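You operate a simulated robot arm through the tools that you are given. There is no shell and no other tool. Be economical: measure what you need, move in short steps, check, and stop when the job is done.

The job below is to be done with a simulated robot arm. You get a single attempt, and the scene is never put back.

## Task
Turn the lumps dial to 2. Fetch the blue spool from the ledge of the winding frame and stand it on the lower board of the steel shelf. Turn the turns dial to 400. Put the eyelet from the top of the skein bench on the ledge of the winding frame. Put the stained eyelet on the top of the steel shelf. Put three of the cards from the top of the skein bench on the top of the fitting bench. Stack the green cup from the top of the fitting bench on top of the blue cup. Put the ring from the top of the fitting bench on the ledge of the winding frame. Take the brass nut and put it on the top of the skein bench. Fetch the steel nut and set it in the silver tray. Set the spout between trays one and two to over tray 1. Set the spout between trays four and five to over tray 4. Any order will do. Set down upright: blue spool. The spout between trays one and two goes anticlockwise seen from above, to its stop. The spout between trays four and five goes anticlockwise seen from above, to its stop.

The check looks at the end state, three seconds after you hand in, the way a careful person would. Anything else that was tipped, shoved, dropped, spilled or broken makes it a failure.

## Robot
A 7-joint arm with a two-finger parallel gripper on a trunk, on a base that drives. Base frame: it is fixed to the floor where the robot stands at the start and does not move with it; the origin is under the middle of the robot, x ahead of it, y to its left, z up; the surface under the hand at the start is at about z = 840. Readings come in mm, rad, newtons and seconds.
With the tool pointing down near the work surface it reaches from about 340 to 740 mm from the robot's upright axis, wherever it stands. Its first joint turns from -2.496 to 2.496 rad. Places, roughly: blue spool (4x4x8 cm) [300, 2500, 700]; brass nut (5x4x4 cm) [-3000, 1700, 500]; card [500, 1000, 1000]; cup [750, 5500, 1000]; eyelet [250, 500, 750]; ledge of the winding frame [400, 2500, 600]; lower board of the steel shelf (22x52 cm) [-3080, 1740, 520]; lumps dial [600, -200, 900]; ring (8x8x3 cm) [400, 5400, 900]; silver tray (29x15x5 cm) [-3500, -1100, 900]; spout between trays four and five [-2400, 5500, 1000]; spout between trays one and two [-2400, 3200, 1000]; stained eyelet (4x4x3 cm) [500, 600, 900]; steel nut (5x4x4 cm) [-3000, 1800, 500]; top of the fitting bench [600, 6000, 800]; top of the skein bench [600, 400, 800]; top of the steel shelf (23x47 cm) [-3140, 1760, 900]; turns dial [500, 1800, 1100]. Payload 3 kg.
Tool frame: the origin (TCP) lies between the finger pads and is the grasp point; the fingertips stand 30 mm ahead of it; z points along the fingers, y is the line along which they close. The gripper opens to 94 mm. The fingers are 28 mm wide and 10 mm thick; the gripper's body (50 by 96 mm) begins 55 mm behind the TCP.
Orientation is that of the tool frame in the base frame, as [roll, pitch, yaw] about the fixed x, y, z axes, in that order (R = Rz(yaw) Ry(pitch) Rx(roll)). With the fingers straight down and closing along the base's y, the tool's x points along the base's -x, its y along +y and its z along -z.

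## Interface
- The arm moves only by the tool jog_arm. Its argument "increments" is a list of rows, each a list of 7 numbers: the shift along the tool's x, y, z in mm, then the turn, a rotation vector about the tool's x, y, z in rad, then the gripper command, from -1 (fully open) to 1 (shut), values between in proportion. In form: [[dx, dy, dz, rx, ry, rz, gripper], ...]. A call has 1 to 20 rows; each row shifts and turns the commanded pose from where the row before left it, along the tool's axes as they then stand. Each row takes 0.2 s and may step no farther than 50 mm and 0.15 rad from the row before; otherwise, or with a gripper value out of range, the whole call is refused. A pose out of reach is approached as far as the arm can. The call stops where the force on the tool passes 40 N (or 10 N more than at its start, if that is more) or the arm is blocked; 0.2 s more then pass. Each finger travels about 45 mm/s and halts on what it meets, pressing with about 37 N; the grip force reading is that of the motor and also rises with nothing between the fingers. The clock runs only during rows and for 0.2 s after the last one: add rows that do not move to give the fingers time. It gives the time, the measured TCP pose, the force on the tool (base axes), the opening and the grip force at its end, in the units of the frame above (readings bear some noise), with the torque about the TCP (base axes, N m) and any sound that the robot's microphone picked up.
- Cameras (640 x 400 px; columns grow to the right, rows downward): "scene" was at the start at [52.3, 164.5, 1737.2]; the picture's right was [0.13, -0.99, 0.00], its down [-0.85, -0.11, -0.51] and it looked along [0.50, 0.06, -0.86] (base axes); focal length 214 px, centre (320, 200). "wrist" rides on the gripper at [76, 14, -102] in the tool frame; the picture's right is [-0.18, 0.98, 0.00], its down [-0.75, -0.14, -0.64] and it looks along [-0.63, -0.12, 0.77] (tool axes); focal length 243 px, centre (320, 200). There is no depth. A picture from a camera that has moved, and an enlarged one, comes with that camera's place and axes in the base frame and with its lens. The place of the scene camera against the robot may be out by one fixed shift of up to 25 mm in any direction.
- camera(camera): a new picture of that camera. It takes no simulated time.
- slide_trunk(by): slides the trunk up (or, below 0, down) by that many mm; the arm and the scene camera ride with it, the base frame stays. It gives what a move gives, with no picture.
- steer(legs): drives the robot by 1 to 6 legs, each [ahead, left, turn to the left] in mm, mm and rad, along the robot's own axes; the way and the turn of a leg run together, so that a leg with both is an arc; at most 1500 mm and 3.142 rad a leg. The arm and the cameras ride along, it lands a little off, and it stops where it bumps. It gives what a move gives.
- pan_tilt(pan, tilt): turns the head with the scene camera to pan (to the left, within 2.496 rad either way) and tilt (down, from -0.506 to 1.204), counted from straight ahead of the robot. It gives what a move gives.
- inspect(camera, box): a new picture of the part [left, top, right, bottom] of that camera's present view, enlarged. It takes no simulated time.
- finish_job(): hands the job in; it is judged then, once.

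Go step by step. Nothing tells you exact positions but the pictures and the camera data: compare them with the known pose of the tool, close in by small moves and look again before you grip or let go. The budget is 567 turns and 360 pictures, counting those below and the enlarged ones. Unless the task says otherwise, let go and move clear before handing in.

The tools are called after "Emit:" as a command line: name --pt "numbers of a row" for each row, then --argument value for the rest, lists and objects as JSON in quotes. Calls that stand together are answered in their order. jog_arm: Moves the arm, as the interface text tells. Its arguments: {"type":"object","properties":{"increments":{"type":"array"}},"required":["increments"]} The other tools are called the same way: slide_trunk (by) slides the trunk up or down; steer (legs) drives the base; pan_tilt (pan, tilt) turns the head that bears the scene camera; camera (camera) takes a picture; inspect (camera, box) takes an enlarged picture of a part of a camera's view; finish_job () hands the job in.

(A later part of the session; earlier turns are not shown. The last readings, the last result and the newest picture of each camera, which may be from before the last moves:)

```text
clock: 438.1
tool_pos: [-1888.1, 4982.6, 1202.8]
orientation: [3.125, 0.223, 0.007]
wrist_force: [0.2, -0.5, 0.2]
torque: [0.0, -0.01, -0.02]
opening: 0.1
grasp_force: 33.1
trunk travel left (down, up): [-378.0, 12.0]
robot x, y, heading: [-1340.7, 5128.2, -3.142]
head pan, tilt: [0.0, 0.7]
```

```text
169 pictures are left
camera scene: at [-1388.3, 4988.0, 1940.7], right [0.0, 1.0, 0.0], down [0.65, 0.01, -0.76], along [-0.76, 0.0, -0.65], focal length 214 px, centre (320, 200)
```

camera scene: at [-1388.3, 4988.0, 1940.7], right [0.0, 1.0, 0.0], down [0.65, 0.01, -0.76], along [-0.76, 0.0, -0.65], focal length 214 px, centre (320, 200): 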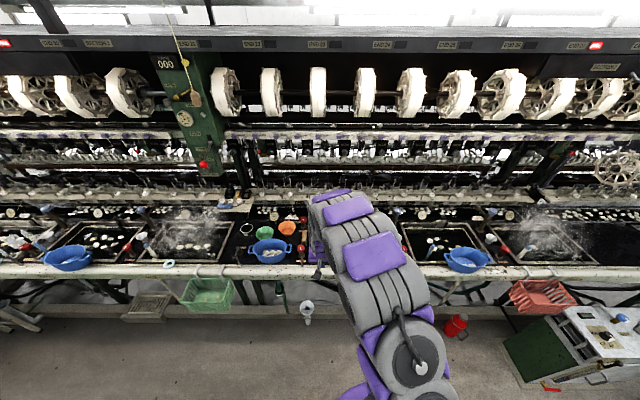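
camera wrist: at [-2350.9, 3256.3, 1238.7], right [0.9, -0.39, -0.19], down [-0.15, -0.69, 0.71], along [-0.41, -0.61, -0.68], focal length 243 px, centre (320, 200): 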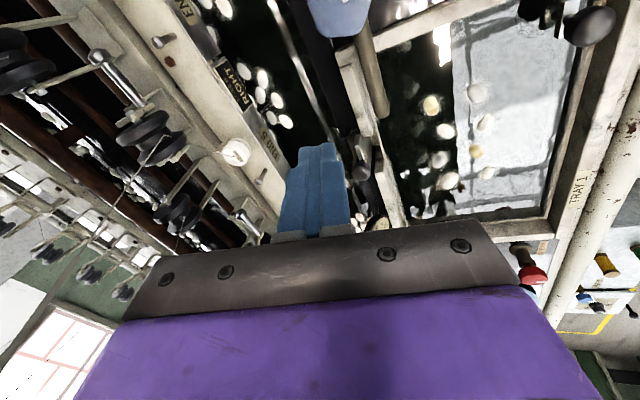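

Emit:
steer --legs '[[0, -430, 0]]'

Emit:
camera --camera "scene"

Emit:
camera --camera "wrist"

```text
clock: 440.7
tool_pos: [-1886.1, 5419.2, 1202.9]
orientation: [3.122, 0.223, 0.007]
wrist_force: [0.1, 0.1, -0.4]
torque: [0.01, 0.02, 0.02]
opening: 0.0
grasp_force: 33.1
trunk travel left (down, up): [-378.0, 12.0]
robot x, y, heading: [-1341.7, 5554.5, -3.139]
head pan, tilt: [0.0, 0.7]
```

```text
168 pictures are left
camera scene: at [-1389.7, 5423.8, 1940.9], right [0.0, 1.0, 0.0], down [0.65, 0.0, -0.76], along [-0.76, 0.0, -0.65], focal length 214 px, centre (320, 200)
```

scene: 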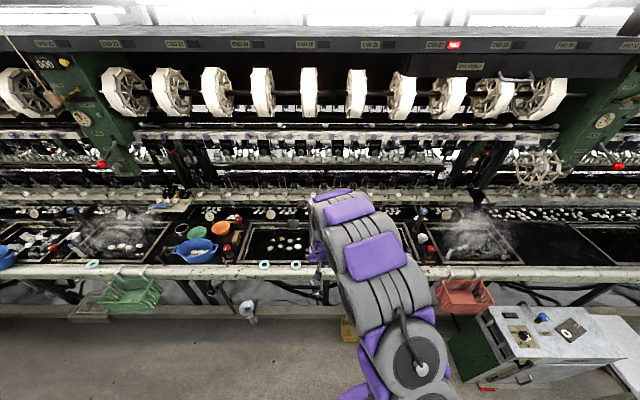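

```text
167 pictures are left
camera wrist: at [-1789.0, 5407.0, 1286.6], right [-0.17, -0.98, 0.06], down [-0.59, 0.15, 0.79], along [-0.79, 0.1, -0.61], focal length 243 px, centre (320, 200)
```

wrist: 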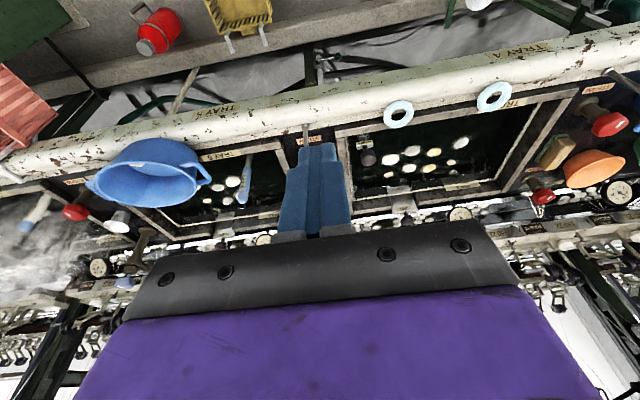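

Emit:
steer --legs '[[0, 78, 0], [260, 0, 0]]'

Emit:
camera --camera "wrist"

Emit:
camera --camera "scene"

```text
clock: 443.3
tool_pos: [-2145.7, 5293.1, 1199.6]
orientation: [-3.131, 0.224, 0.019]
wrist_force: [0.0, -0.5, -0.6]
torque: [-0.03, 0.02, 0.01]
opening: 0.0
grasp_force: 33.1
trunk travel left (down, up): [-378.0, 12.0]
robot x, y, heading: [-1604.2, 5468.8, -3.138]
head pan, tilt: [0.0, 0.7]
```

```text
166 pictures are left
camera wrist: at [-2047.4, 5280.3, 1282.0], right [-0.16, -0.99, 0.03], down [-0.59, 0.12, 0.8], along [-0.79, 0.11, -0.61], focal length 243 px, centre (320, 200)
```

wrist: 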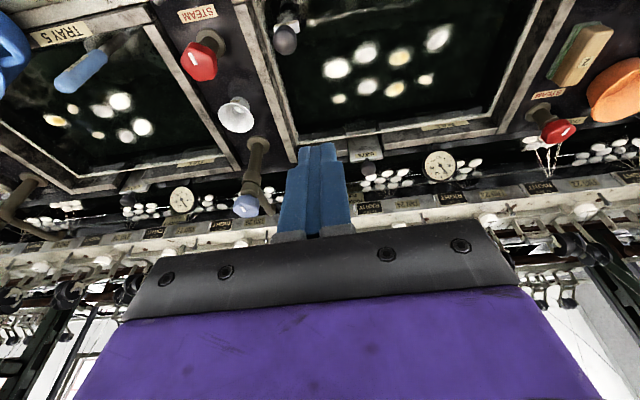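

```text
165 pictures are left
camera scene: at [-1648.3, 5280.6, 1935.8], right [0.0, 1.0, 0.03], down [0.65, 0.03, -0.76], along [-0.76, 0.02, -0.65], focal length 214 px, centre (320, 200)
```

scene: 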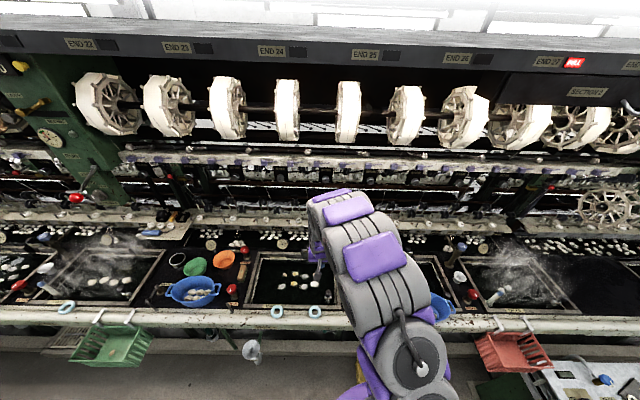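

Emit:
jog_arm --pt "0 0 0 0 0 0 1" --pt "0 0 0 0 0 0 1" --pt "0 0 0 0 0 0 1" --pt "0 0 0 0 0 0 1" --pt "0 0 0 0 0 0 1" --pt "0 0 0 0 0 0 1" --pt "0 0 0 0 0 0 1" --pt "0 0 0 0 0 0 1" --pt "0 0 0 0 0 0 1" --pt "0 0 0 0 0 0 1"

Emit:
inspect --camera "wrist" --box '[180, 60, 320, 230]'

```text
clock: 445.7
tool_pos: [-2143.1, 5343.6, 1206.3]
orientation: [3.112, 0.227, 0.005]
wrist_force: [0.4, -0.1, -0.1]
torque: [-0.01, -0.01, -0.02]
opening: 0.4
grasp_force: 33.0
trunk travel left (down, up): [-378.0, 12.0]
robot x, y, heading: [-1600.0, 5479.0, -3.139]
head pan, tilt: [0.0, 0.7]
stopped in row 10: the arm was blocked; the commanded pose is now the measured one
```

```text
2.35 times, centred on (250, 145) of wrist
camera zoom: at [-2044.8, 5333.1, 1290.0], right [-0.17, -0.98, 0.07], down [-0.59, 0.16, 0.79], along [-0.79, 0.09, -0.61], focal length 571 px, centre (485, 329)
```

zoom: 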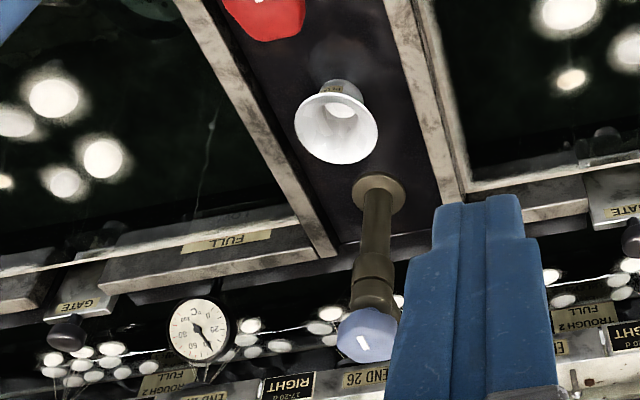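

Emit:
jog_arm --pt "0 0 0 0 0 0 1" --pt "0 0 0 0 0 0 1" --pt "0 0 0 0 0 0 1" --pt "0 0 0 0 0 0 1" --pt "0 0 0 0 0 0 1" --pt "0 0 0 0 0 0 1" --pt "0 0 0 0 0 0 1" --pt "0 0 0 0 0 0 1" --pt "0 0 0 0 0 0 1" --pt "0 0 0 0 0 0 1"

Emit:
inspect --camera "scene" --box '[280, 180, 440, 300]'

```text
clock: 447.9
tool_pos: [-2143.4, 5336.7, 1205.8]
orientation: [3.122, 0.227, 0.008]
wrist_force: [0.0, 0.9, 0.5]
torque: [-0.01, 0.01, -0.03]
opening: 0.0
grasp_force: 32.9
trunk travel left (down, up): [-378.0, 12.0]
robot x, y, heading: [-1602.3, 5475.0, -3.135]
head pan, tilt: [0.0, 0.7]
```

```text
3.33 times, centred on (360, 240) of scene
camera zoom: at [-1649.9, 5324.9, 1939.6], right [0.0, 1.0, 0.01], down [0.65, 0.01, -0.76], along [-0.76, 0.0, -0.65], focal length 715 px, centre (187, 67)
```

zoom: 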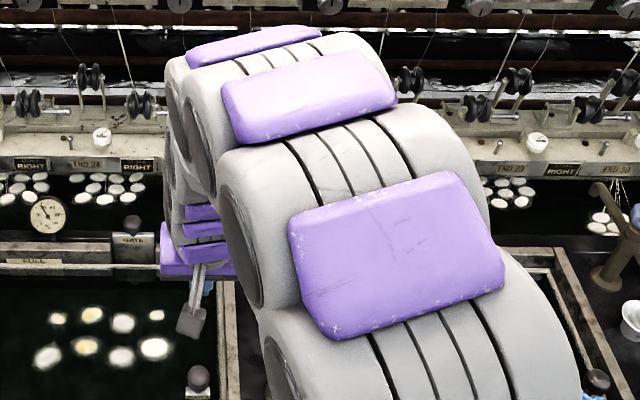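

Spout 4-5 post is at about (-2380, 5457). I move the hand to its +y side and look at its pipe.

Emit:
jog_arm --pt "0 -42 0 0 0 0 1" --pt "0 -42 0 0 0 0 1" --pt "0 -42 0 0 0 0 1" --pt "0 -42 0 0 0 0 1" --pt "-40 0 8 0 0 0 1" --pt "-40 0 8 0 0 0 1" --pt "-40 0 8 0 0 0 1" --pt "0 0 0 0 0 0 1"

Emit:
camera --camera "wrist"

```text
clock: 449.7
tool_pos: [-2267.4, 5507.7, 1206.9]
orientation: [3.12, 0.226, 0.009]
wrist_force: [-0.3, 0.2, 0.4]
torque: [0.02, -0.02, 0.04]
opening: 0.1
grasp_force: 33.3
trunk travel left (down, up): [-378.0, 12.0]
robot x, y, heading: [-1599.0, 5475.2, -3.139]
head pan, tilt: [0.0, 0.7]
```

```text
162 pictures are left
camera wrist: at [-2168.0, 5495.6, 1289.4], right [-0.17, -0.98, 0.06], down [-0.59, 0.15, 0.79], along [-0.79, 0.09, -0.61], focal length 243 px, centre (320, 200)
```

wrist: 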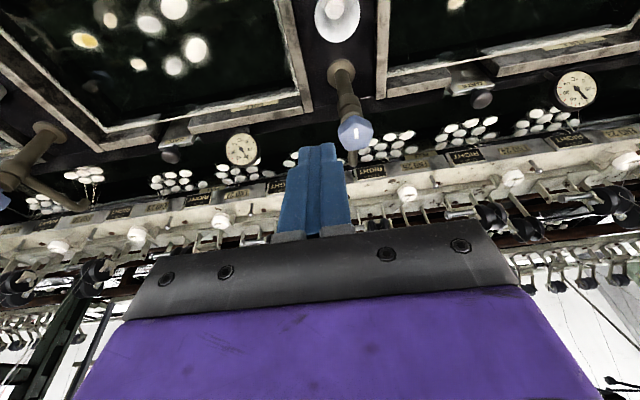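

Emit:
steer --legs '[[75, 0, 0]]'

Emit:
jog_arm --pt "-40 0 9 0 0 0 1" --pt "-40 0 9 0 0 0 1" --pt "-20 0 5 0 0 0 1" --pt "0 0 0 0 0 0 1" --pt "0 0 0 0 0 0 1"

Emit:
inspect --camera "wrist" --box '[260, 0, 440, 180]'

```text
clock: 450.7
tool_pos: [-2343.3, 5514.6, 1204.7]
orientation: [3.114, 0.224, 0.005]
wrist_force: [-1.2, -0.2, -0.9]
torque: [0.02, 0.0, -0.01]
opening: 0.1
grasp_force: 33.2
trunk travel left (down, up): [-378.0, 12.0]
robot x, y, heading: [-1679.0, 5471.1, -3.138]
head pan, tilt: [0.0, 0.7]
```

```text
clock: 451.9
tool_pos: [-2431.3, 5505.8, 1204.7]
orientation: [3.117, 0.222, 0.009]
wrist_force: [-0.1, -0.1, 0.4]
torque: [0.0, 0.01, 0.0]
opening: 0.0
grasp_force: 32.2
trunk travel left (down, up): [-378.0, 12.0]
robot x, y, heading: [-1678.6, 5480.4, -3.135]
head pan, tilt: [0.0, 0.7]
```

```text
2.22 times, centred on (350, 90) of wrist
camera zoom: at [-2333.6, 5495.2, 1288.7], right [-0.17, -0.98, 0.06], down [-0.6, 0.15, 0.79], along [-0.79, 0.09, -0.61], focal length 539 px, centre (253, 444)
```

zoom: 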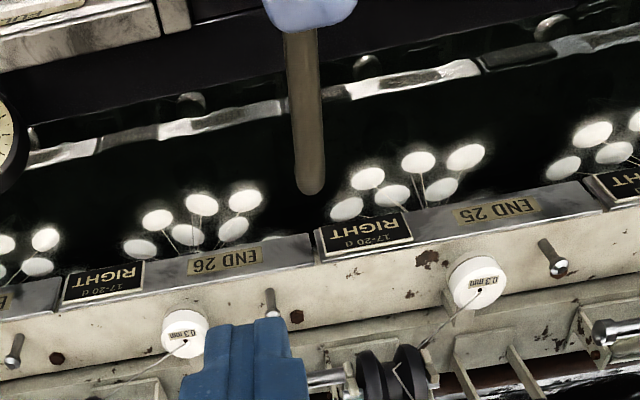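

Emit:
jog_arm --pt "5.2 0 37 0 0 0 1" --pt "5.2 0 37 0 0 0 1" --pt "5.2 0 37 0 0 0 1" --pt "5.2 0 37 0 0 0 1" --pt "5.2 0 37 0 0 0 1" --pt "0 0 0 0 0 0 1"

Emit:
camera --camera "wrist"

```text
clock: 453.3
tool_pos: [-2458.7, 5510.4, 1020.8]
orientation: [3.112, 0.227, 0.006]
wrist_force: [-0.3, -0.3, 0.5]
torque: [-0.03, 0.0, 0.02]
opening: 0.0
grasp_force: 33.3
trunk travel left (down, up): [-378.0, 12.0]
robot x, y, heading: [-1672.0, 5476.6, -3.143]
head pan, tilt: [0.0, 0.7]
```

```text
160 pictures are left
camera wrist: at [-2359.9, 5499.2, 1103.2], right [-0.17, -0.98, 0.07], down [-0.59, 0.16, 0.79], along [-0.79, 0.09, -0.61], focal length 243 px, centre (320, 200)
```

wrist: 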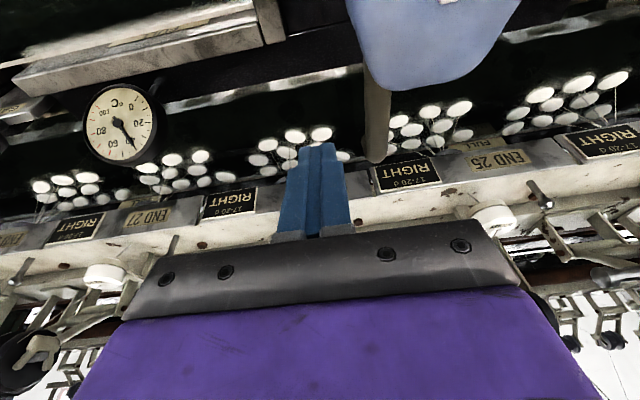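

Emit:
jog_arm --pt "8 0 18.5 0 0 0 1" --pt "8 0 18.5 0 0 0 1" --pt "0 9 0 0 0 0 1" --pt "0 9 0 0 0 0 1" --pt "0 0 0 0 0 0 1"

Emit:
camera --camera "wrist"

```text
clock: 454.5
tool_pos: [-2451.8, 5486.7, 980.2]
orientation: [3.115, 0.229, 0.008]
wrist_force: [0.0, -0.6, -0.1]
torque: [-0.01, 0.0, -0.02]
opening: 0.0
grasp_force: 33.3
trunk travel left (down, up): [-378.0, 12.0]
robot x, y, heading: [-1676.0, 5475.5, -3.136]
head pan, tilt: [0.0, 0.7]
```

```text
159 pictures are left
camera wrist: at [-2353.6, 5476.2, 1063.9], right [-0.17, -0.98, 0.07], down [-0.59, 0.15, 0.79], along [-0.79, 0.09, -0.61], focal length 243 px, centre (320, 200)
```

wrist: 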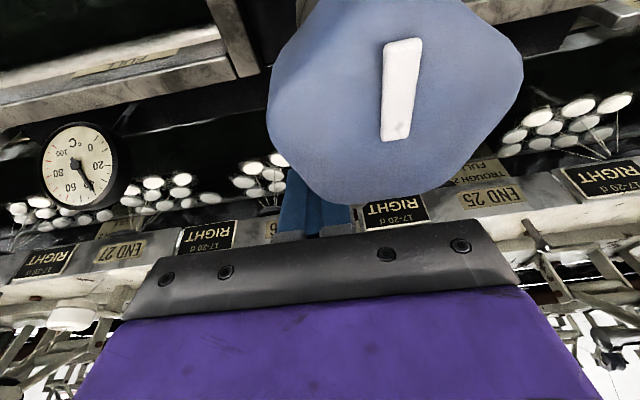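

Emit:
jog_arm --pt "1 11 0 0 0 0 1" --pt "2 7.5 -0.4 0 0 -0.14 1" --pt "-2.2 11.3 0.1 0 0 -0.14 1" --pt "-2 11.3 -0.2 0 0 -0.15 1" --pt "0 0 0 0 0 0 1"

Emit:
jog_arm --pt "-1.9 11.2 -0.6 0 0 -0.15 1" --pt "-1.7 12.2 -1.1 0 0 -0.15 1" --pt "-0.7 14.1 -1.8 0 0 -0.15 1" --pt "0 0 0 0 0 0 1"

Emit:
inspect --camera "scene" --box '[290, 180, 440, 300]'

Emit:
camera --camera "wrist"

```text
clock: 455.7
tool_pos: [-2448.1, 5445.0, 981.5]
orientation: [-3.068, 0.215, 0.449]
wrist_force: [-0.2, 0.5, 0.7]
torque: [0.01, 0.0, -0.01]
opening: 0.0
grasp_force: 32.9
trunk travel left (down, up): [-378.0, 12.0]
robot x, y, heading: [-1679.9, 5474.3, -3.143]
head pan, tilt: [0.0, 0.7]
```

```text
clock: 456.7
tool_pos: [-2430.0, 5412.8, 982.0]
orientation: [-2.983, 0.165, 0.905]
wrist_force: [0.1, 0.0, -0.2]
torque: [0.0, -0.02, -0.06]
opening: 0.4
grasp_force: 32.5
trunk travel left (down, up): [-378.0, 12.0]
robot x, y, heading: [-1674.7, 5476.7, -3.14]
head pan, tilt: [0.0, 0.7]
```

```text
3.33 times, centred on (365, 240) of scene
camera zoom: at [-1726.6, 5346.3, 1941.1], right [0.0, 1.0, 0.0], down [0.65, 0.0, -0.76], along [-0.76, 0.0, -0.65], focal length 715 px, centre (170, 67)
```

zoom: 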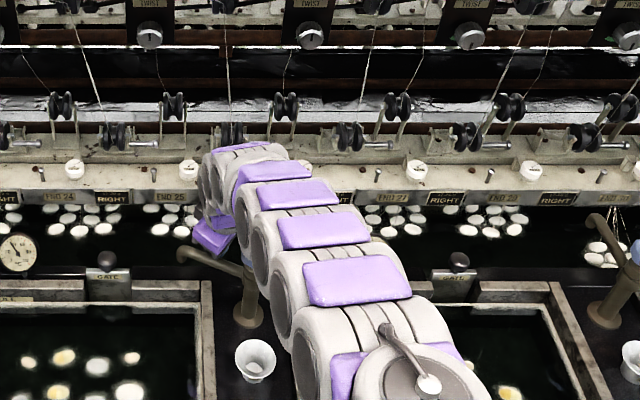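

```text
157 pictures are left
camera wrist: at [-2349.0, 5465.1, 1067.2], right [0.63, -0.76, -0.12], down [-0.42, -0.48, 0.77], along [-0.65, -0.44, -0.63], focal length 243 px, centre (320, 200)
```

wrist: 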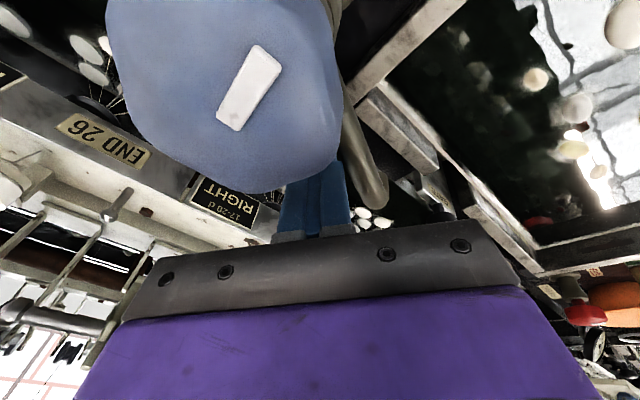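

Works the same way; I continue to the stop.

Emit:
jog_arm --pt "-0.5 13.5 -2.1 0 0 -0.15 1" --pt "-0.2 12.6 -2.2 0 0 -0.15 1" --pt "0 12.5 -2.4 0 0 -0.15 1" --pt "0 0 0 0 0 0 1"

Emit:
inspect --camera "scene" --box '[290, 180, 440, 300]'

```text
clock: 457.7
tool_pos: [-2402.0, 5394.4, 982.1]
orientation: [-2.922, 0.079, 1.346]
wrist_force: [-33.6, 2.2, -6.6]
torque: [-0.01, 0.96, 0.32]
opening: 0.1
grasp_force: 32.5
trunk travel left (down, up): [-378.0, 12.0]
robot x, y, heading: [-1675.1, 5473.8, -3.139]
head pan, tilt: [0.0, 0.7]
```

```text
3.33 times, centred on (365, 240) of scene
camera zoom: at [-1735.9, 5347.8, 1940.8], right [0.0, 1.0, 0.0], down [0.65, 0.0, -0.76], along [-0.76, 0.0, -0.65], focal length 715 px, centre (170, 67)
```

zoom: 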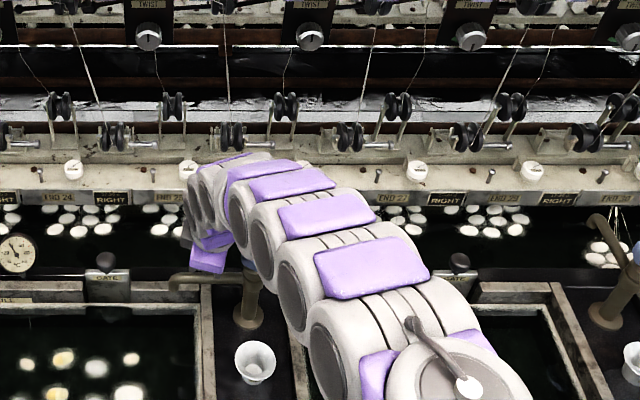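

Emit:
jog_arm --pt "-2.2 -9.5 2 0 0 0 1" --pt "-1.9 -8 -39 0 0 0 1" --pt "-1.9 -8 -39 0 0 0 1" --pt "-1.9 -8 -39 0 0 0 1" --pt "-1.9 -8 -39 0 0 0 1" --pt "0 0 0 0 0 0 1"

Emit:
camera --camera "wrist"

Emit:
jog_arm --pt "0 0 -30 0 0 0.149 1" --pt "0 0 -30 0 0 0.149 1" --pt "0 0 0 0 0 0.149 1" --pt "0 0 0 0 0 0.149 1" --pt "0 0 0 0 0 0.149 1" --pt "0 0 0 0 0 0.149 1" --pt "0 0 0 0 0 0.149 1" --pt "0 0 0 0 0 0.149 1" --pt "0 0 0 0 0 0.149 1" --pt "40 0 -8 0 0.05 0 1" --pt "40 0 -8 0 0.05 0 1" --pt "40 0 -8 0 0.05 0 1" --pt "40 0 -8 0 0.05 0 1"

Emit:
steer --legs '[[-800, 0, 0]]'

Emit:
inspect --camera "scene" --box '[240, 150, 400, 280]'

```text
clock: 459.1
tool_pos: [-2404.2, 5397.2, 1141.7]
orientation: [-2.926, 0.079, 1.349]
wrist_force: [0.2, -0.2, 0.0]
torque: [-0.01, 0.04, 0.01]
opening: 0.0
grasp_force: 33.3
trunk travel left (down, up): [-378.0, 12.0]
robot x, y, heading: [-1674.8, 5477.1, -3.134]
head pan, tilt: [0.0, 0.7]
```

```text
155 pictures are left
camera wrist: at [-2350.1, 5470.4, 1232.6], right [0.89, -0.41, -0.19], down [-0.16, -0.68, 0.71], along [-0.42, -0.61, -0.67], focal length 243 px, centre (320, 200)
```

wrist: 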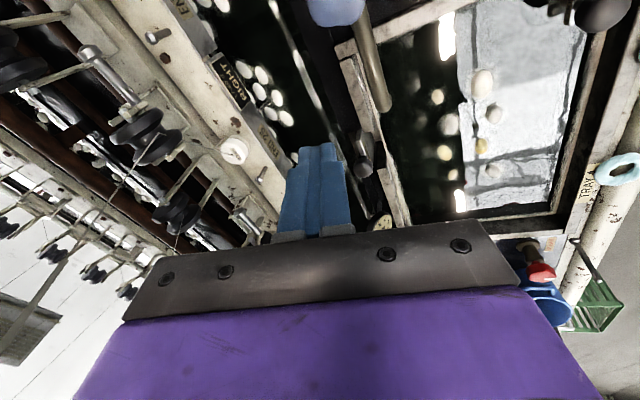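

```text
clock: 461.9
tool_pos: [-2225.2, 5399.7, 1207.7]
orientation: [3.116, 0.03, 0.0]
wrist_force: [0.6, 0.0, 0.0]
torque: [0.03, 0.02, 0.03]
opening: 0.0
grasp_force: 33.3
trunk travel left (down, up): [-378.0, 12.0]
robot x, y, heading: [-1674.3, 5478.7, -3.139]
head pan, tilt: [0.0, 0.7]
```

```text
clock: 466.2
tool_pos: [-1430.2, 5402.9, 1207.6]
orientation: [3.113, 0.028, -0.005]
wrist_force: [0.1, 0.0, -0.4]
torque: [-0.03, 0.0, 0.01]
opening: 0.1
grasp_force: 33.0
trunk travel left (down, up): [-378.0, 12.0]
robot x, y, heading: [-877.2, 5476.7, 3.139]
head pan, tilt: [0.0, 0.7]
```

```text
3.08 times, centred on (320, 215) of scene
camera zoom: at [-927.4, 5346.7, 1941.1], right [0.0, 1.0, 0.0], down [0.65, 0.0, -0.76], along [-0.76, 0.0, -0.65], focal length 660 px, centre (320, 154)
```

zoom: 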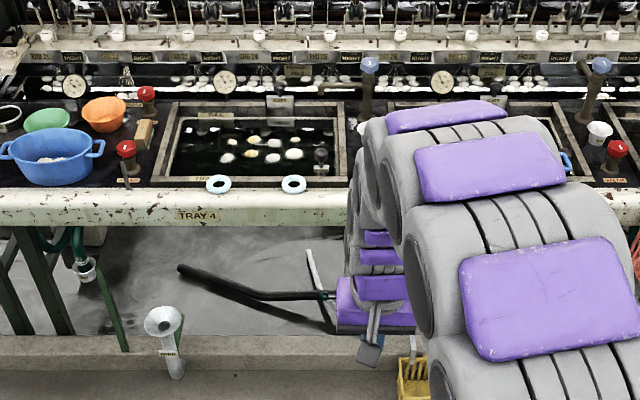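

Emit:
inspect --camera "scene" --box '[300, 160, 360, 205]'

Emit:
steer --legs '[[0, 0, 3.14]]'

Emit:
pan_tilt --pan 0.0 --tilt 0.6

Emit:
camera --camera "scene"

```text
8.89 times, centred on (330, 182) of scene
camera zoom: at [-927.4, 5346.7, 1941.1], right [0.0, 1.0, 0.0], down [0.65, 0.0, -0.76], along [-0.76, 0.0, -0.65], focal length 1906 px, centre (231, 356)
```

zoom: 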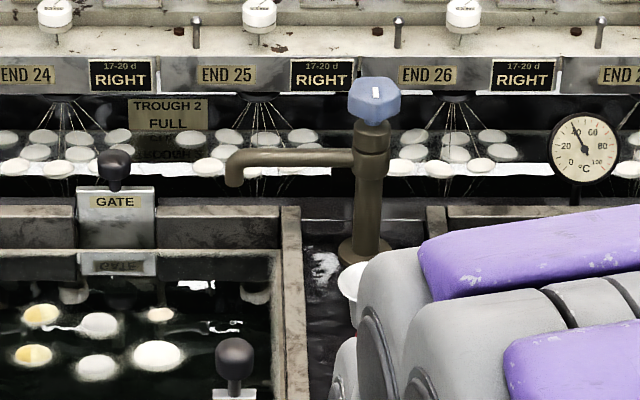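

```text
clock: 473.9
tool_pos: [-330.3, 5553.2, 1206.9]
orientation: [3.114, 0.029, 3.14]
wrist_force: [-0.1, -0.2, 0.2]
torque: [0.01, -0.03, -0.02]
opening: 0.0
grasp_force: 32.8
trunk travel left (down, up): [-378.0, 12.0]
robot x, y, heading: [-880.2, 5476.6, 0.003]
head pan, tilt: [0.0, 0.7]
```

```text
clock: 474.6
tool_pos: [-330.8, 5553.0, 1209.6]
orientation: [3.112, 0.03, 3.139]
wrist_force: [0.2, 0.3, 0.7]
torque: [-0.01, -0.02, 0.02]
opening: 0.0
grasp_force: 32.7
trunk travel left (down, up): [-378.0, 12.0]
robot x, y, heading: [-878.2, 5479.8, 0.001]
head pan, tilt: [0.0, 0.6]
```

```text
152 pictures are left
camera scene: at [-804.6, 5631.1, 1949.7], right [0.0, -1.0, 0.0], down [-0.57, 0.0, -0.82], along [0.82, 0.0, -0.57], focal length 214 px, centre (320, 200)
```

scene: 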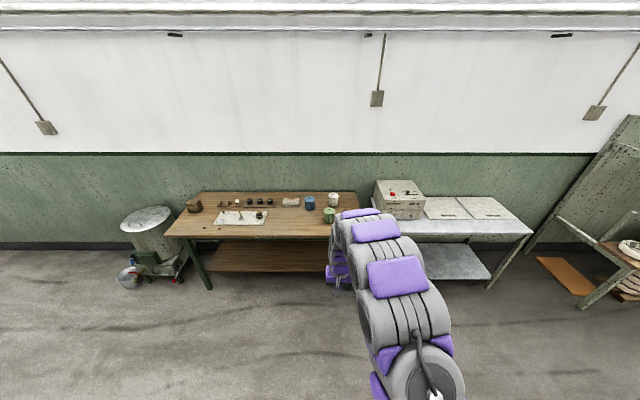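

Spout 4-5 points over tray 4. Now the fitting bench is ahead; I look at its items.

Emit:
inspect --camera "scene" --box '[160, 170, 380, 300]'

Emit:
inspect --camera "scene" --box '[260, 180, 360, 240]'

```text
2.91 times, centred on (270, 235) of scene
camera zoom: at [-804.6, 5631.1, 1949.7], right [0.0, -1.0, 0.0], down [-0.57, 0.0, -0.82], along [0.82, 0.0, -0.57], focal length 624 px, centre (466, 98)
```

zoom: 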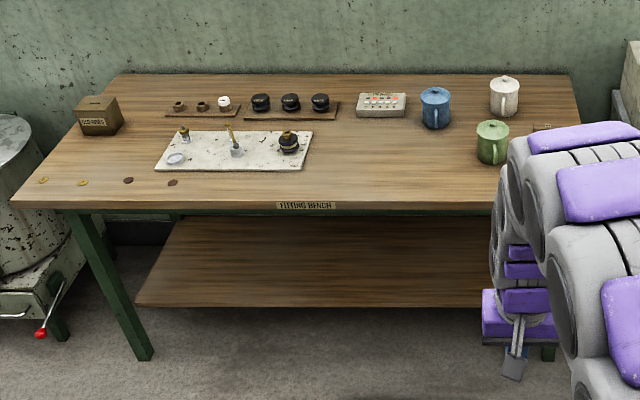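

```text
6.40 times, centred on (310, 210) of scene
camera zoom: at [-804.6, 5631.1, 1949.7], right [0.0, -1.0, 0.0], down [-0.57, 0.0, -0.82], along [0.82, 0.0, -0.57], focal length 1373 px, centre (384, 136)
```

zoom: 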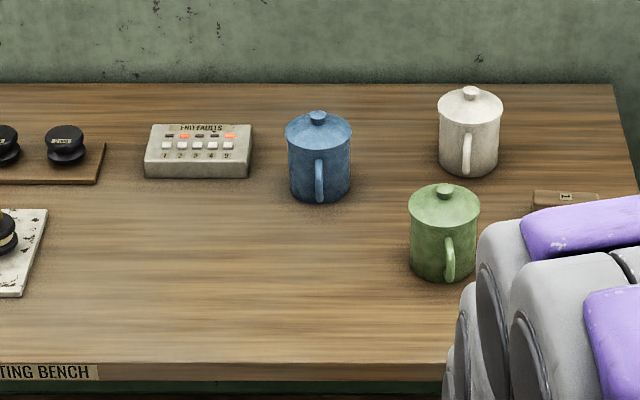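

Cups (lidded mugs ~85 mm wide): green near (475, 5540), blue near (638, 5701). I drive up to the bench.

Emit:
steer --legs '[[720, 40, 0]]'

Emit:
camera --camera "wrist"

Emit:
camera --camera "scene"

```text
clock: 478.5
tool_pos: [389.6, 5595.9, 1208.5]
orientation: [3.114, 0.032, 3.141]
wrist_force: [-0.3, -0.2, 0.9]
torque: [0.0, -0.01, -0.04]
opening: 0.1
grasp_force: 33.3
trunk travel left (down, up): [-378.0, 12.0]
robot x, y, heading: [-159.9, 5515.8, 0.005]
head pan, tilt: [0.0, 0.6]
```

```text
149 pictures are left
camera wrist: at [311.5, 5607.3, 1309.6], right [0.18, 0.98, 0.03], down [0.73, -0.16, 0.66], along [0.65, -0.1, -0.75], focal length 243 px, centre (320, 200)
```

wrist: 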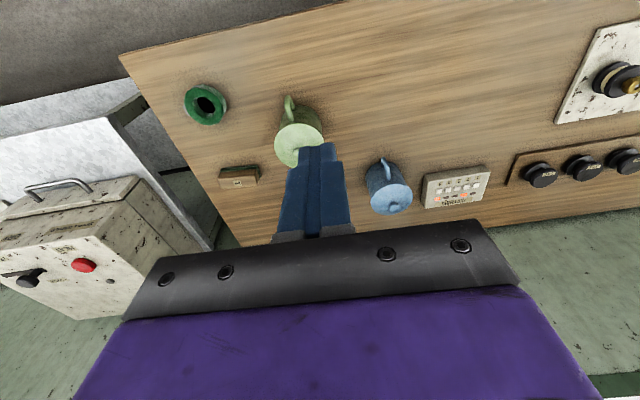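

```text
148 pictures are left
camera scene: at [-83.5, 5672.4, 1949.8], right [0.0, -1.0, 0.0], down [-0.57, 0.0, -0.82], along [0.82, 0.0, -0.57], focal length 214 px, centre (320, 200)
```

scene: 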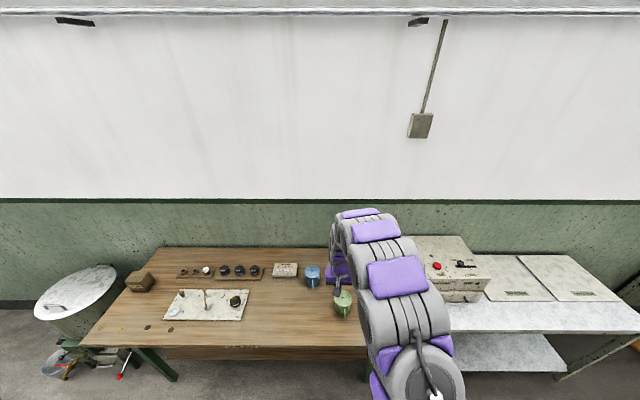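

Emit:
inspect --camera "wrist" --box '[160, 60, 440, 240]'

```text
2.22 times, centred on (300, 150) of wrist
camera zoom: at [311.5, 5607.3, 1309.6], right [0.18, 0.98, 0.03], down [0.73, -0.16, 0.66], along [0.65, -0.1, -0.75], focal length 539 px, centre (364, 311)
```

zoom: 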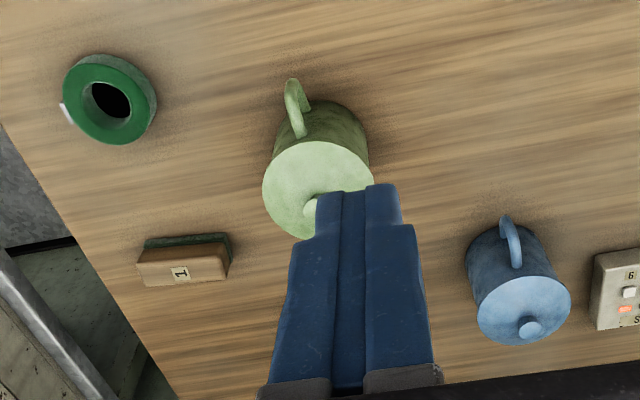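

I see the green tape ring at (429, 5391), the green cup at ≈(496, 5546) and the blue cup at ≈(657, 5703). I square the tool, open fully and move over the green cup.

Emit:
jog_arm --pt "0 0 0 0.0276 0.03 0 -1" --pt "-35 -17 0 0 0 0 -1" --pt "-35 -17 0 0 0 0 -1" --pt "-36 -16 0 0 0 0 -1" --pt "0 0 45 0 0 0 -1" --pt "0 0 45 0 0 0 -1" --pt "0 0 0 0 0 0 -1"

Emit:
camera --camera "wrist"

```text
clock: 480.1
tool_pos: [493.4, 5546.9, 1121.7]
orientation: [-3.14, 0.003, -3.14]
wrist_force: [0.0, 0.1, -0.5]
torque: [0.0, 0.01, 0.01]
opening: 94.1
grasp_force: 0.1
trunk travel left (down, up): [-378.0, 12.0]
robot x, y, heading: [-155.2, 5520.8, 0.006]
head pan, tilt: [0.0, 0.6]
```

```text
146 pictures are left
camera wrist: at [417.7, 5561.1, 1223.8], right [0.18, 0.98, 0.0], down [0.75, -0.14, 0.64], along [0.63, -0.12, -0.76], focal length 243 px, centre (320, 200)
```

wrist: 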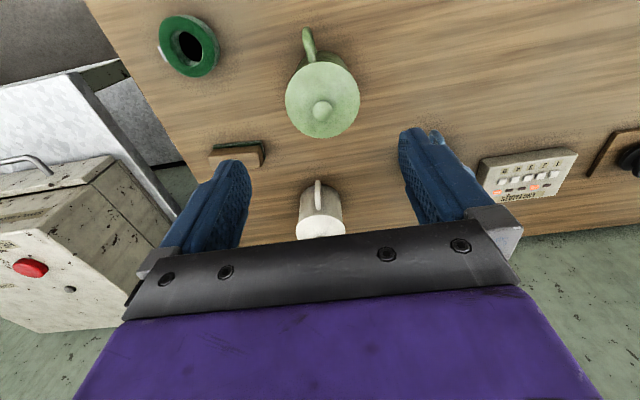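

Emit:
jog_arm --pt "-6 0 40 0 0 0 -1" --pt "0 0 40 0 0 0 -1" --pt "0 0 35 0 0 0 -1" --pt "0 0 0 0 0 0 -1"

Emit:
camera --camera "wrist"

```text
clock: 481.1
tool_pos: [499.7, 5547.9, 1004.8]
orientation: [-3.141, 0.002, -3.14]
wrist_force: [0.5, 0.5, -0.1]
torque: [0.02, 0.01, -0.01]
opening: 94.2
grasp_force: 0.0
trunk travel left (down, up): [-378.0, 12.0]
robot x, y, heading: [-155.0, 5517.6, 0.005]
head pan, tilt: [0.0, 0.6]
```

```text
145 pictures are left
camera wrist: at [424.4, 5560.9, 1107.6], right [0.18, 0.98, 0.0], down [0.75, -0.14, 0.64], along [0.63, -0.12, -0.76], focal length 243 px, centre (320, 200)
```

wrist: 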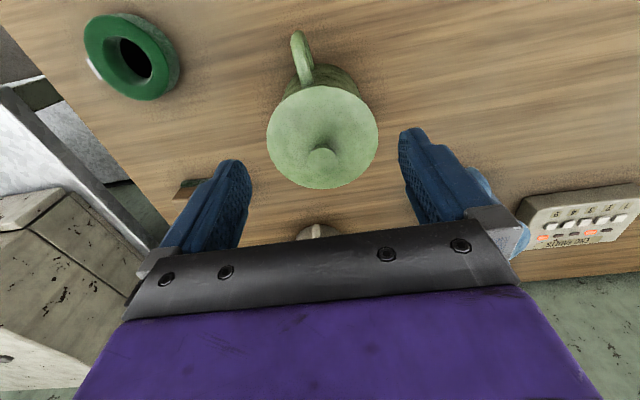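

Emit:
jog_arm --pt "-6 -1.5 30 0 0 0 -1" --pt "0 0 0 0 0 0 -1" --pt "0 0 0 0 0 0 -1"

Emit:
camera --camera "wrist"

```text
clock: 481.9
tool_pos: [507.2, 5545.1, 974.3]
orientation: [-3.141, 0.003, -3.141]
wrist_force: [0.8, -0.3, 0.4]
torque: [-0.02, 0.0, -0.02]
opening: 93.8
grasp_force: 0.1
trunk travel left (down, up): [-378.0, 12.0]
robot x, y, heading: [-157.8, 5517.5, 0.002]
head pan, tilt: [0.0, 0.6]
```

```text
144 pictures are left
camera wrist: at [431.5, 5558.8, 1076.5], right [0.18, 0.98, 0.0], down [0.75, -0.14, 0.64], along [0.63, -0.12, -0.77], focal length 243 px, centre (320, 200)
```

wrist: 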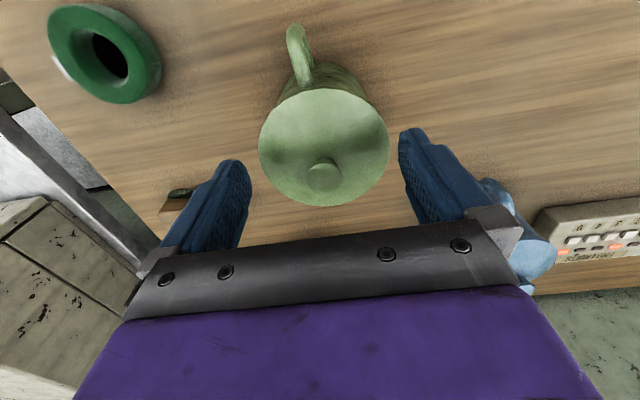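

Emit:
jog_arm --pt "0 2 20 0 0 0 -1" --pt "0 0 20 0 0 0 -1" --pt "0 0 15 0 0 0 -1" --pt "0 0 0 0 0 0 -1"

Emit:
camera --camera "wrist"

```text
clock: 482.9
tool_pos: [506.5, 5546.9, 919.7]
orientation: [-3.141, 0.004, -3.14]
wrist_force: [0.1, 0.3, 0.4]
torque: [-0.01, 0.02, 0.01]
opening: 93.9
grasp_force: 0.0
trunk travel left (down, up): [-378.0, 12.0]
robot x, y, heading: [-157.6, 5520.0, 0.005]
head pan, tilt: [0.0, 0.6]
```

```text
143 pictures are left
camera wrist: at [431.0, 5561.1, 1022.7], right [0.18, 0.98, 0.0], down [0.75, -0.14, 0.64], along [0.63, -0.12, -0.77], focal length 243 px, centre (320, 200)
```

wrist: 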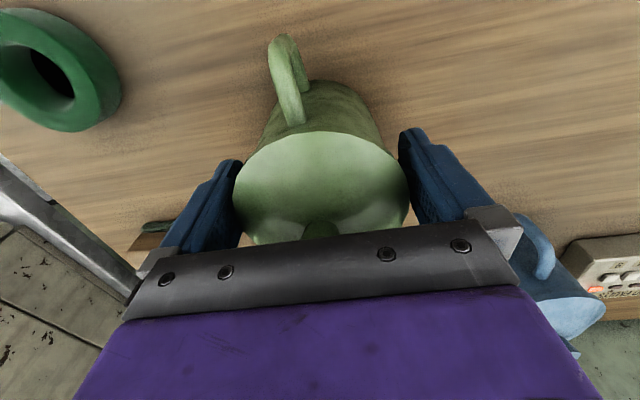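

Emit:
jog_arm --pt "0 0 8 0 0 0 -1" --pt "0 0 0 0 0 0 0.5" --pt "0 0 0 0 0 0 0.5" --pt "0 0 0 0 0 0 0.5" --pt "0 0 -10 0 0 0 0.5" --pt "0 0 0 0 0 0 0.5"

Emit:
camera --camera "wrist"

```text
clock: 484.3
tool_pos: [505.7, 5547.7, 922.1]
orientation: [3.141, 0.002, -3.14]
wrist_force: [-0.6, 0.4, -1.9]
torque: [0.0, -0.01, 0.01]
opening: 84.0
grasp_force: 37.3
trunk travel left (down, up): [-378.0, 12.0]
robot x, y, heading: [-157.1, 5525.4, 0.003]
head pan, tilt: [0.0, 0.6]
```

```text
142 pictures are left
camera wrist: at [431.3, 5561.2, 1024.3], right [0.18, 0.98, 0.0], down [0.75, -0.14, 0.64], along [0.63, -0.12, -0.77], focal length 243 px, centre (320, 200)
```

wrist: 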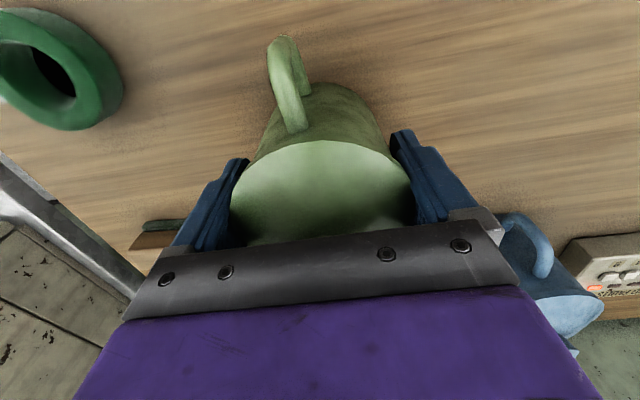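

Cup held at 84 mm. I lift it and shift the base towards the blue cup.

Emit:
jog_arm --pt "0 0 -40 0 0 0 0.5" --pt "0 0 -40 0 0 0 0.5" --pt "0 0 -40 0 0 0 0.5" --pt "0 0 -40 0 0 0 0.5" --pt "0 0 0 0 0 0 0.5"

Emit:
steer --legs '[[0, 140, 0], [100, 0, 0]]'

Emit:
jog_arm --pt "0 0 0 0 0 0 0.5" --pt "0 0 0 0 0 0 0.5" --pt "0 0 0 0 0 0 0.5" --pt "0 0 0 0 0 0 0.5" --pt "0 0 0 0 0 0 0.5" --pt "0 0 0 0 0 0 0.5"

Emit:
camera --camera "wrist"

Emit:
camera --camera "scene"

```text
clock: 485.5
tool_pos: [507.0, 5546.3, 1080.5]
orientation: [-3.141, 0.001, 3.141]
wrist_force: [-0.7, 0.7, -1.9]
torque: [-0.02, 0.02, -0.02]
opening: 83.7
grasp_force: 37.1
trunk travel left (down, up): [-378.0, 12.0]
robot x, y, heading: [-158.7, 5521.5, 0.006]
head pan, tilt: [0.0, 0.6]
```

```text
clock: 487.6
tool_pos: [604.0, 5655.3, 1082.6]
orientation: [3.121, 0.002, 3.133]
wrist_force: [0.1, -2.5, -1.6]
torque: [0.07, 0.01, -0.01]
opening: 83.7
grasp_force: 37.5
trunk travel left (down, up): [-378.0, 12.0]
robot x, y, heading: [-60.7, 5653.5, 0.004]
head pan, tilt: [0.0, 0.6]
```

```text
clock: 489.2
tool_pos: [599.5, 5681.6, 1085.2]
orientation: [3.136, 0.007, -3.14]
wrist_force: [0.4, 0.2, -1.3]
torque: [-0.01, 0.05, 0.0]
opening: 83.5
grasp_force: 36.3
trunk travel left (down, up): [-378.0, 12.0]
robot x, y, heading: [-58.9, 5660.6, 0.006]
head pan, tilt: [0.0, 0.6]
stopped in row 6: the arm was blocked; the commanded pose is now the measured one
```

```text
141 pictures are left
camera wrist: at [524.3, 5695.2, 1187.5], right [0.18, 0.98, 0.01], down [0.75, -0.14, 0.65], along [0.64, -0.11, -0.76], focal length 243 px, centre (320, 200)
```

wrist: 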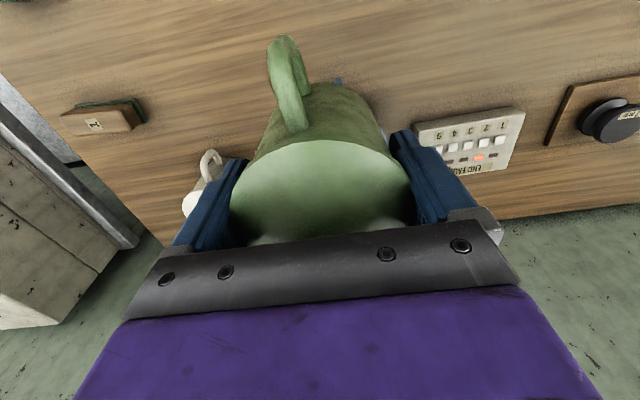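

```text
140 pictures are left
camera scene: at [16.1, 5840.3, 1947.4], right [0.0, -1.0, 0.02], down [-0.57, -0.02, -0.82], along [0.82, 0.0, -0.57], focal length 214 px, centre (320, 200)
```

scene: 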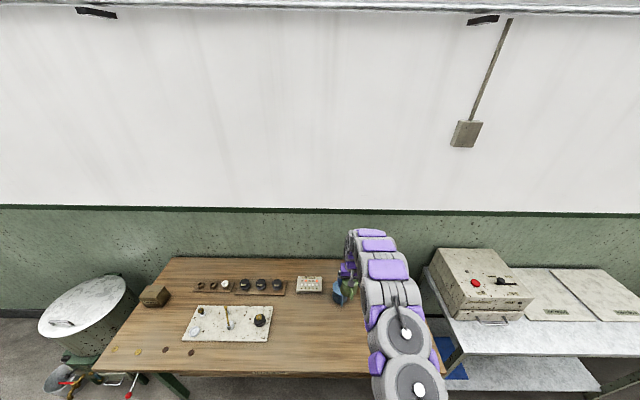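

Emit:
jog_arm --pt "0 0 0 0 0 0 0.5" --pt "0 0 0 0 0 0 0.5" --pt "0 0 0 0 0 0 0.5" --pt "0 0 0 0 0 0 0.5" --pt "0 0 0 0 0 0 0.5" --pt "0 0 0 0 0 0 0.5" --pt "0 0 0 0 0 0 0.5" --pt "0 0 0 0 0 0 0.5" --pt "0 0 0 0 0 0 0.5" --pt "0 0 0 0 0 0 0.5"

Emit:
jog_arm --pt "20 40 0 0 0 0 0.5" --pt "20 40 0 0 0 0 0.5" --pt "20 40 0 0 0 0 0.5" --pt "0 0 0 0 0 0 0.5" --pt "0 0 0 0 0 0 0.5"

Emit:
camera --camera "wrist"

```text
clock: 491.4
tool_pos: [600.1, 5665.8, 1084.3]
orientation: [3.125, 0.005, 3.141]
wrist_force: [-0.1, 0.8, -1.6]
torque: [0.06, 0.0, 0.01]
opening: 83.5
grasp_force: 37.1
trunk travel left (down, up): [-378.0, 12.0]
robot x, y, heading: [-60.2, 5660.7, 0.003]
head pan, tilt: [0.0, 0.6]
```

```text
clock: 492.6
tool_pos: [539.2, 5801.1, 1085.2]
orientation: [3.135, 0.007, 3.141]
wrist_force: [-0.7, 0.3, -1.8]
torque: [-0.01, 0.03, 0.0]
opening: 83.3
grasp_force: 37.2
trunk travel left (down, up): [-378.0, 12.0]
robot x, y, heading: [-60.6, 5657.4, 0.005]
head pan, tilt: [0.0, 0.6]
```

```text
139 pictures are left
camera wrist: at [464.0, 5814.5, 1187.7], right [0.18, 0.98, 0.01], down [0.75, -0.15, 0.65], along [0.64, -0.11, -0.76], focal length 243 px, centre (320, 200)
```

wrist: 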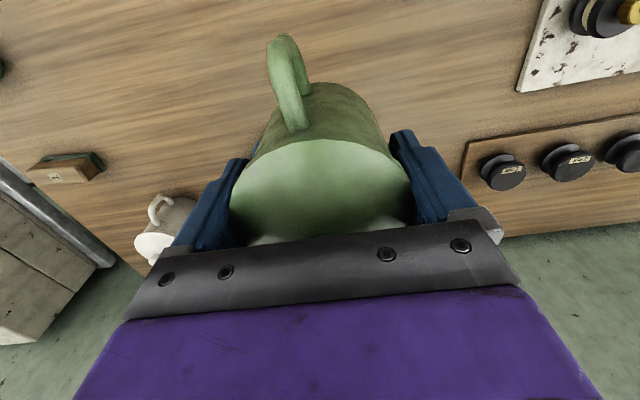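

Emit:
steer --legs '[[60, 0, 0]]'

Emit:
jog_arm --pt "-30 10 0 0 0 0 0.5" --pt "-30 10 0 0 0 0 0.5" --pt "-10 5 0 0 0 0 0.5" --pt "0 0 0 0 0 0 0.5" --pt "0 0 0 0 0 0 0.5" --pt "0 0 0 0 0 0 0.5"

Emit:
camera --camera "wrist"

```text
clock: 493.6
tool_pos: [601.4, 5799.2, 1084.7]
orientation: [3.133, 0.003, 3.14]
wrist_force: [-0.1, 0.1, -3.0]
torque: [0.0, 0.06, 0.01]
opening: 83.4
grasp_force: 36.7
trunk travel left (down, up): [-378.0, 12.0]
robot x, y, heading: [-4.4, 5657.8, 0.006]
head pan, tilt: [0.0, 0.6]
```

```text
clock: 495.0
tool_pos: [666.9, 5820.0, 1088.2]
orientation: [3.129, 0.007, 3.141]
wrist_force: [0.1, 0.2, -1.9]
torque: [-0.02, 0.0, 0.02]
opening: 83.4
grasp_force: 36.7
trunk travel left (down, up): [-378.0, 12.0]
robot x, y, heading: [2.3, 5659.1, 0.003]
head pan, tilt: [0.0, 0.6]
```

```text
138 pictures are left
camera wrist: at [592.5, 5832.4, 1190.4], right [0.18, 0.98, 0.01], down [0.75, -0.15, 0.65], along [0.64, -0.11, -0.76], focal length 243 px, centre (320, 200)
```

wrist: 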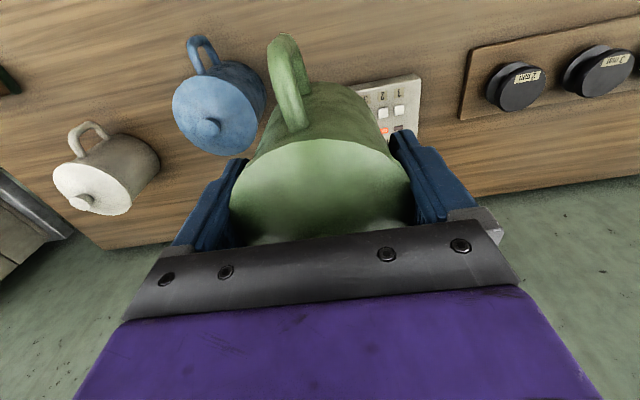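

Blue cup centre measured at (671, 5705), lid z≈930. I bring the green cup over it.

Emit:
jog_arm --pt "-1 -29 0 0.0126 0.007 0 0.5" --pt "-1 -29 0 0 0 0 0.5" --pt "-1 -29 0 0 0 0 0.5" --pt "-1 -28 0 0 0 0 0.5" --pt "0 0 0 0 0 0 0.5" --pt "0 0 0 0 0 0 0.5" --pt "0 0 0 0 0 0 0.5" --pt "0 0 0 0 0 0 0.5"

Emit:
camera --camera "wrist"

Emit:
pan_tilt --pan -0.1 --tilt 0.8

Emit:
camera --camera "scene"

```text
clock: 496.8
tool_pos: [671.9, 5706.0, 1088.0]
orientation: [-3.141, 0.001, -3.141]
wrist_force: [-0.8, -0.2, -1.1]
torque: [0.0, -0.02, 0.0]
opening: 83.3
grasp_force: 36.9
trunk travel left (down, up): [-378.0, 12.0]
robot x, y, heading: [0.3, 5659.1, 0.002]
head pan, tilt: [0.0, 0.6]
```

```text
137 pictures are left
camera wrist: at [597.4, 5720.4, 1190.5], right [0.18, 0.98, 0.0], down [0.75, -0.14, 0.64], along [0.63, -0.12, -0.77], focal length 243 px, centre (320, 200)
```

wrist: 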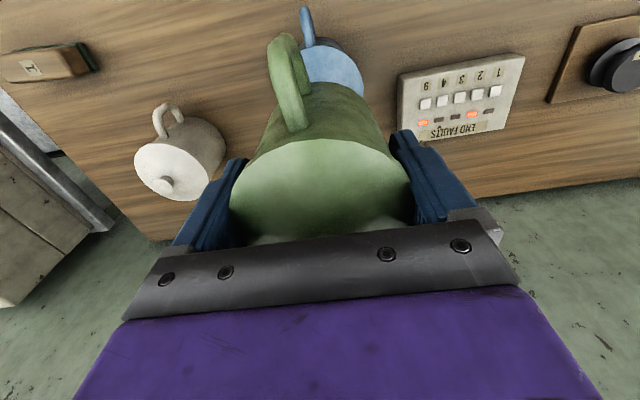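

```text
clock: 497.5
tool_pos: [674.1, 5707.0, 1087.4]
orientation: [-3.141, 0.0, -3.141]
wrist_force: [0.7, -0.6, -2.1]
torque: [0.0, 0.0, -0.03]
opening: 83.0
grasp_force: 36.8
trunk travel left (down, up): [-378.0, 12.0]
robot x, y, heading: [1.3, 5659.1, 0.003]
head pan, tilt: [-0.099, 0.799]
```

```text
136 pictures are left
camera scene: at [68.2, 5804.8, 1932.9], right [-0.1, -1.0, 0.0], down [-0.72, 0.07, -0.7], along [0.69, -0.07, -0.72], focal length 214 px, centre (320, 200)
```

scene: 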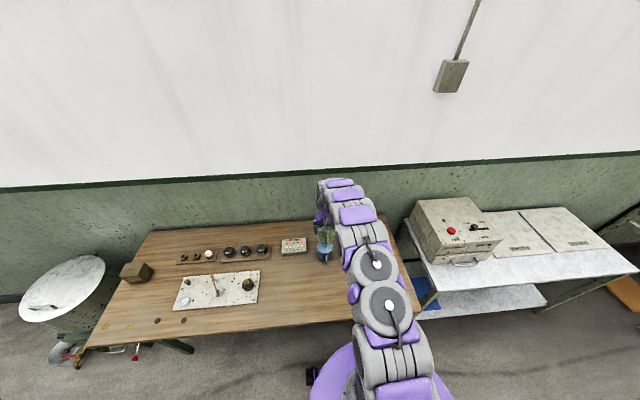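

Emit:
inspect --camera "scene" --box '[290, 190, 370, 280]'

```text
4.44 times, centred on (330, 235) of scene
camera zoom: at [68.2, 5804.8, 1932.9], right [-0.1, -1.0, 0.0], down [-0.72, 0.07, -0.7], along [0.69, -0.07, -0.72], focal length 953 px, centre (276, 44)
```

zoom: 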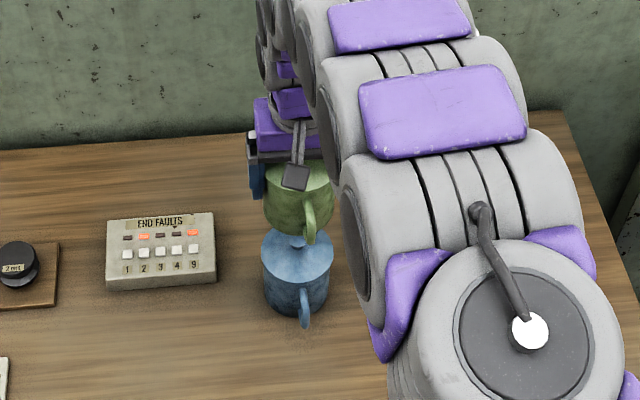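

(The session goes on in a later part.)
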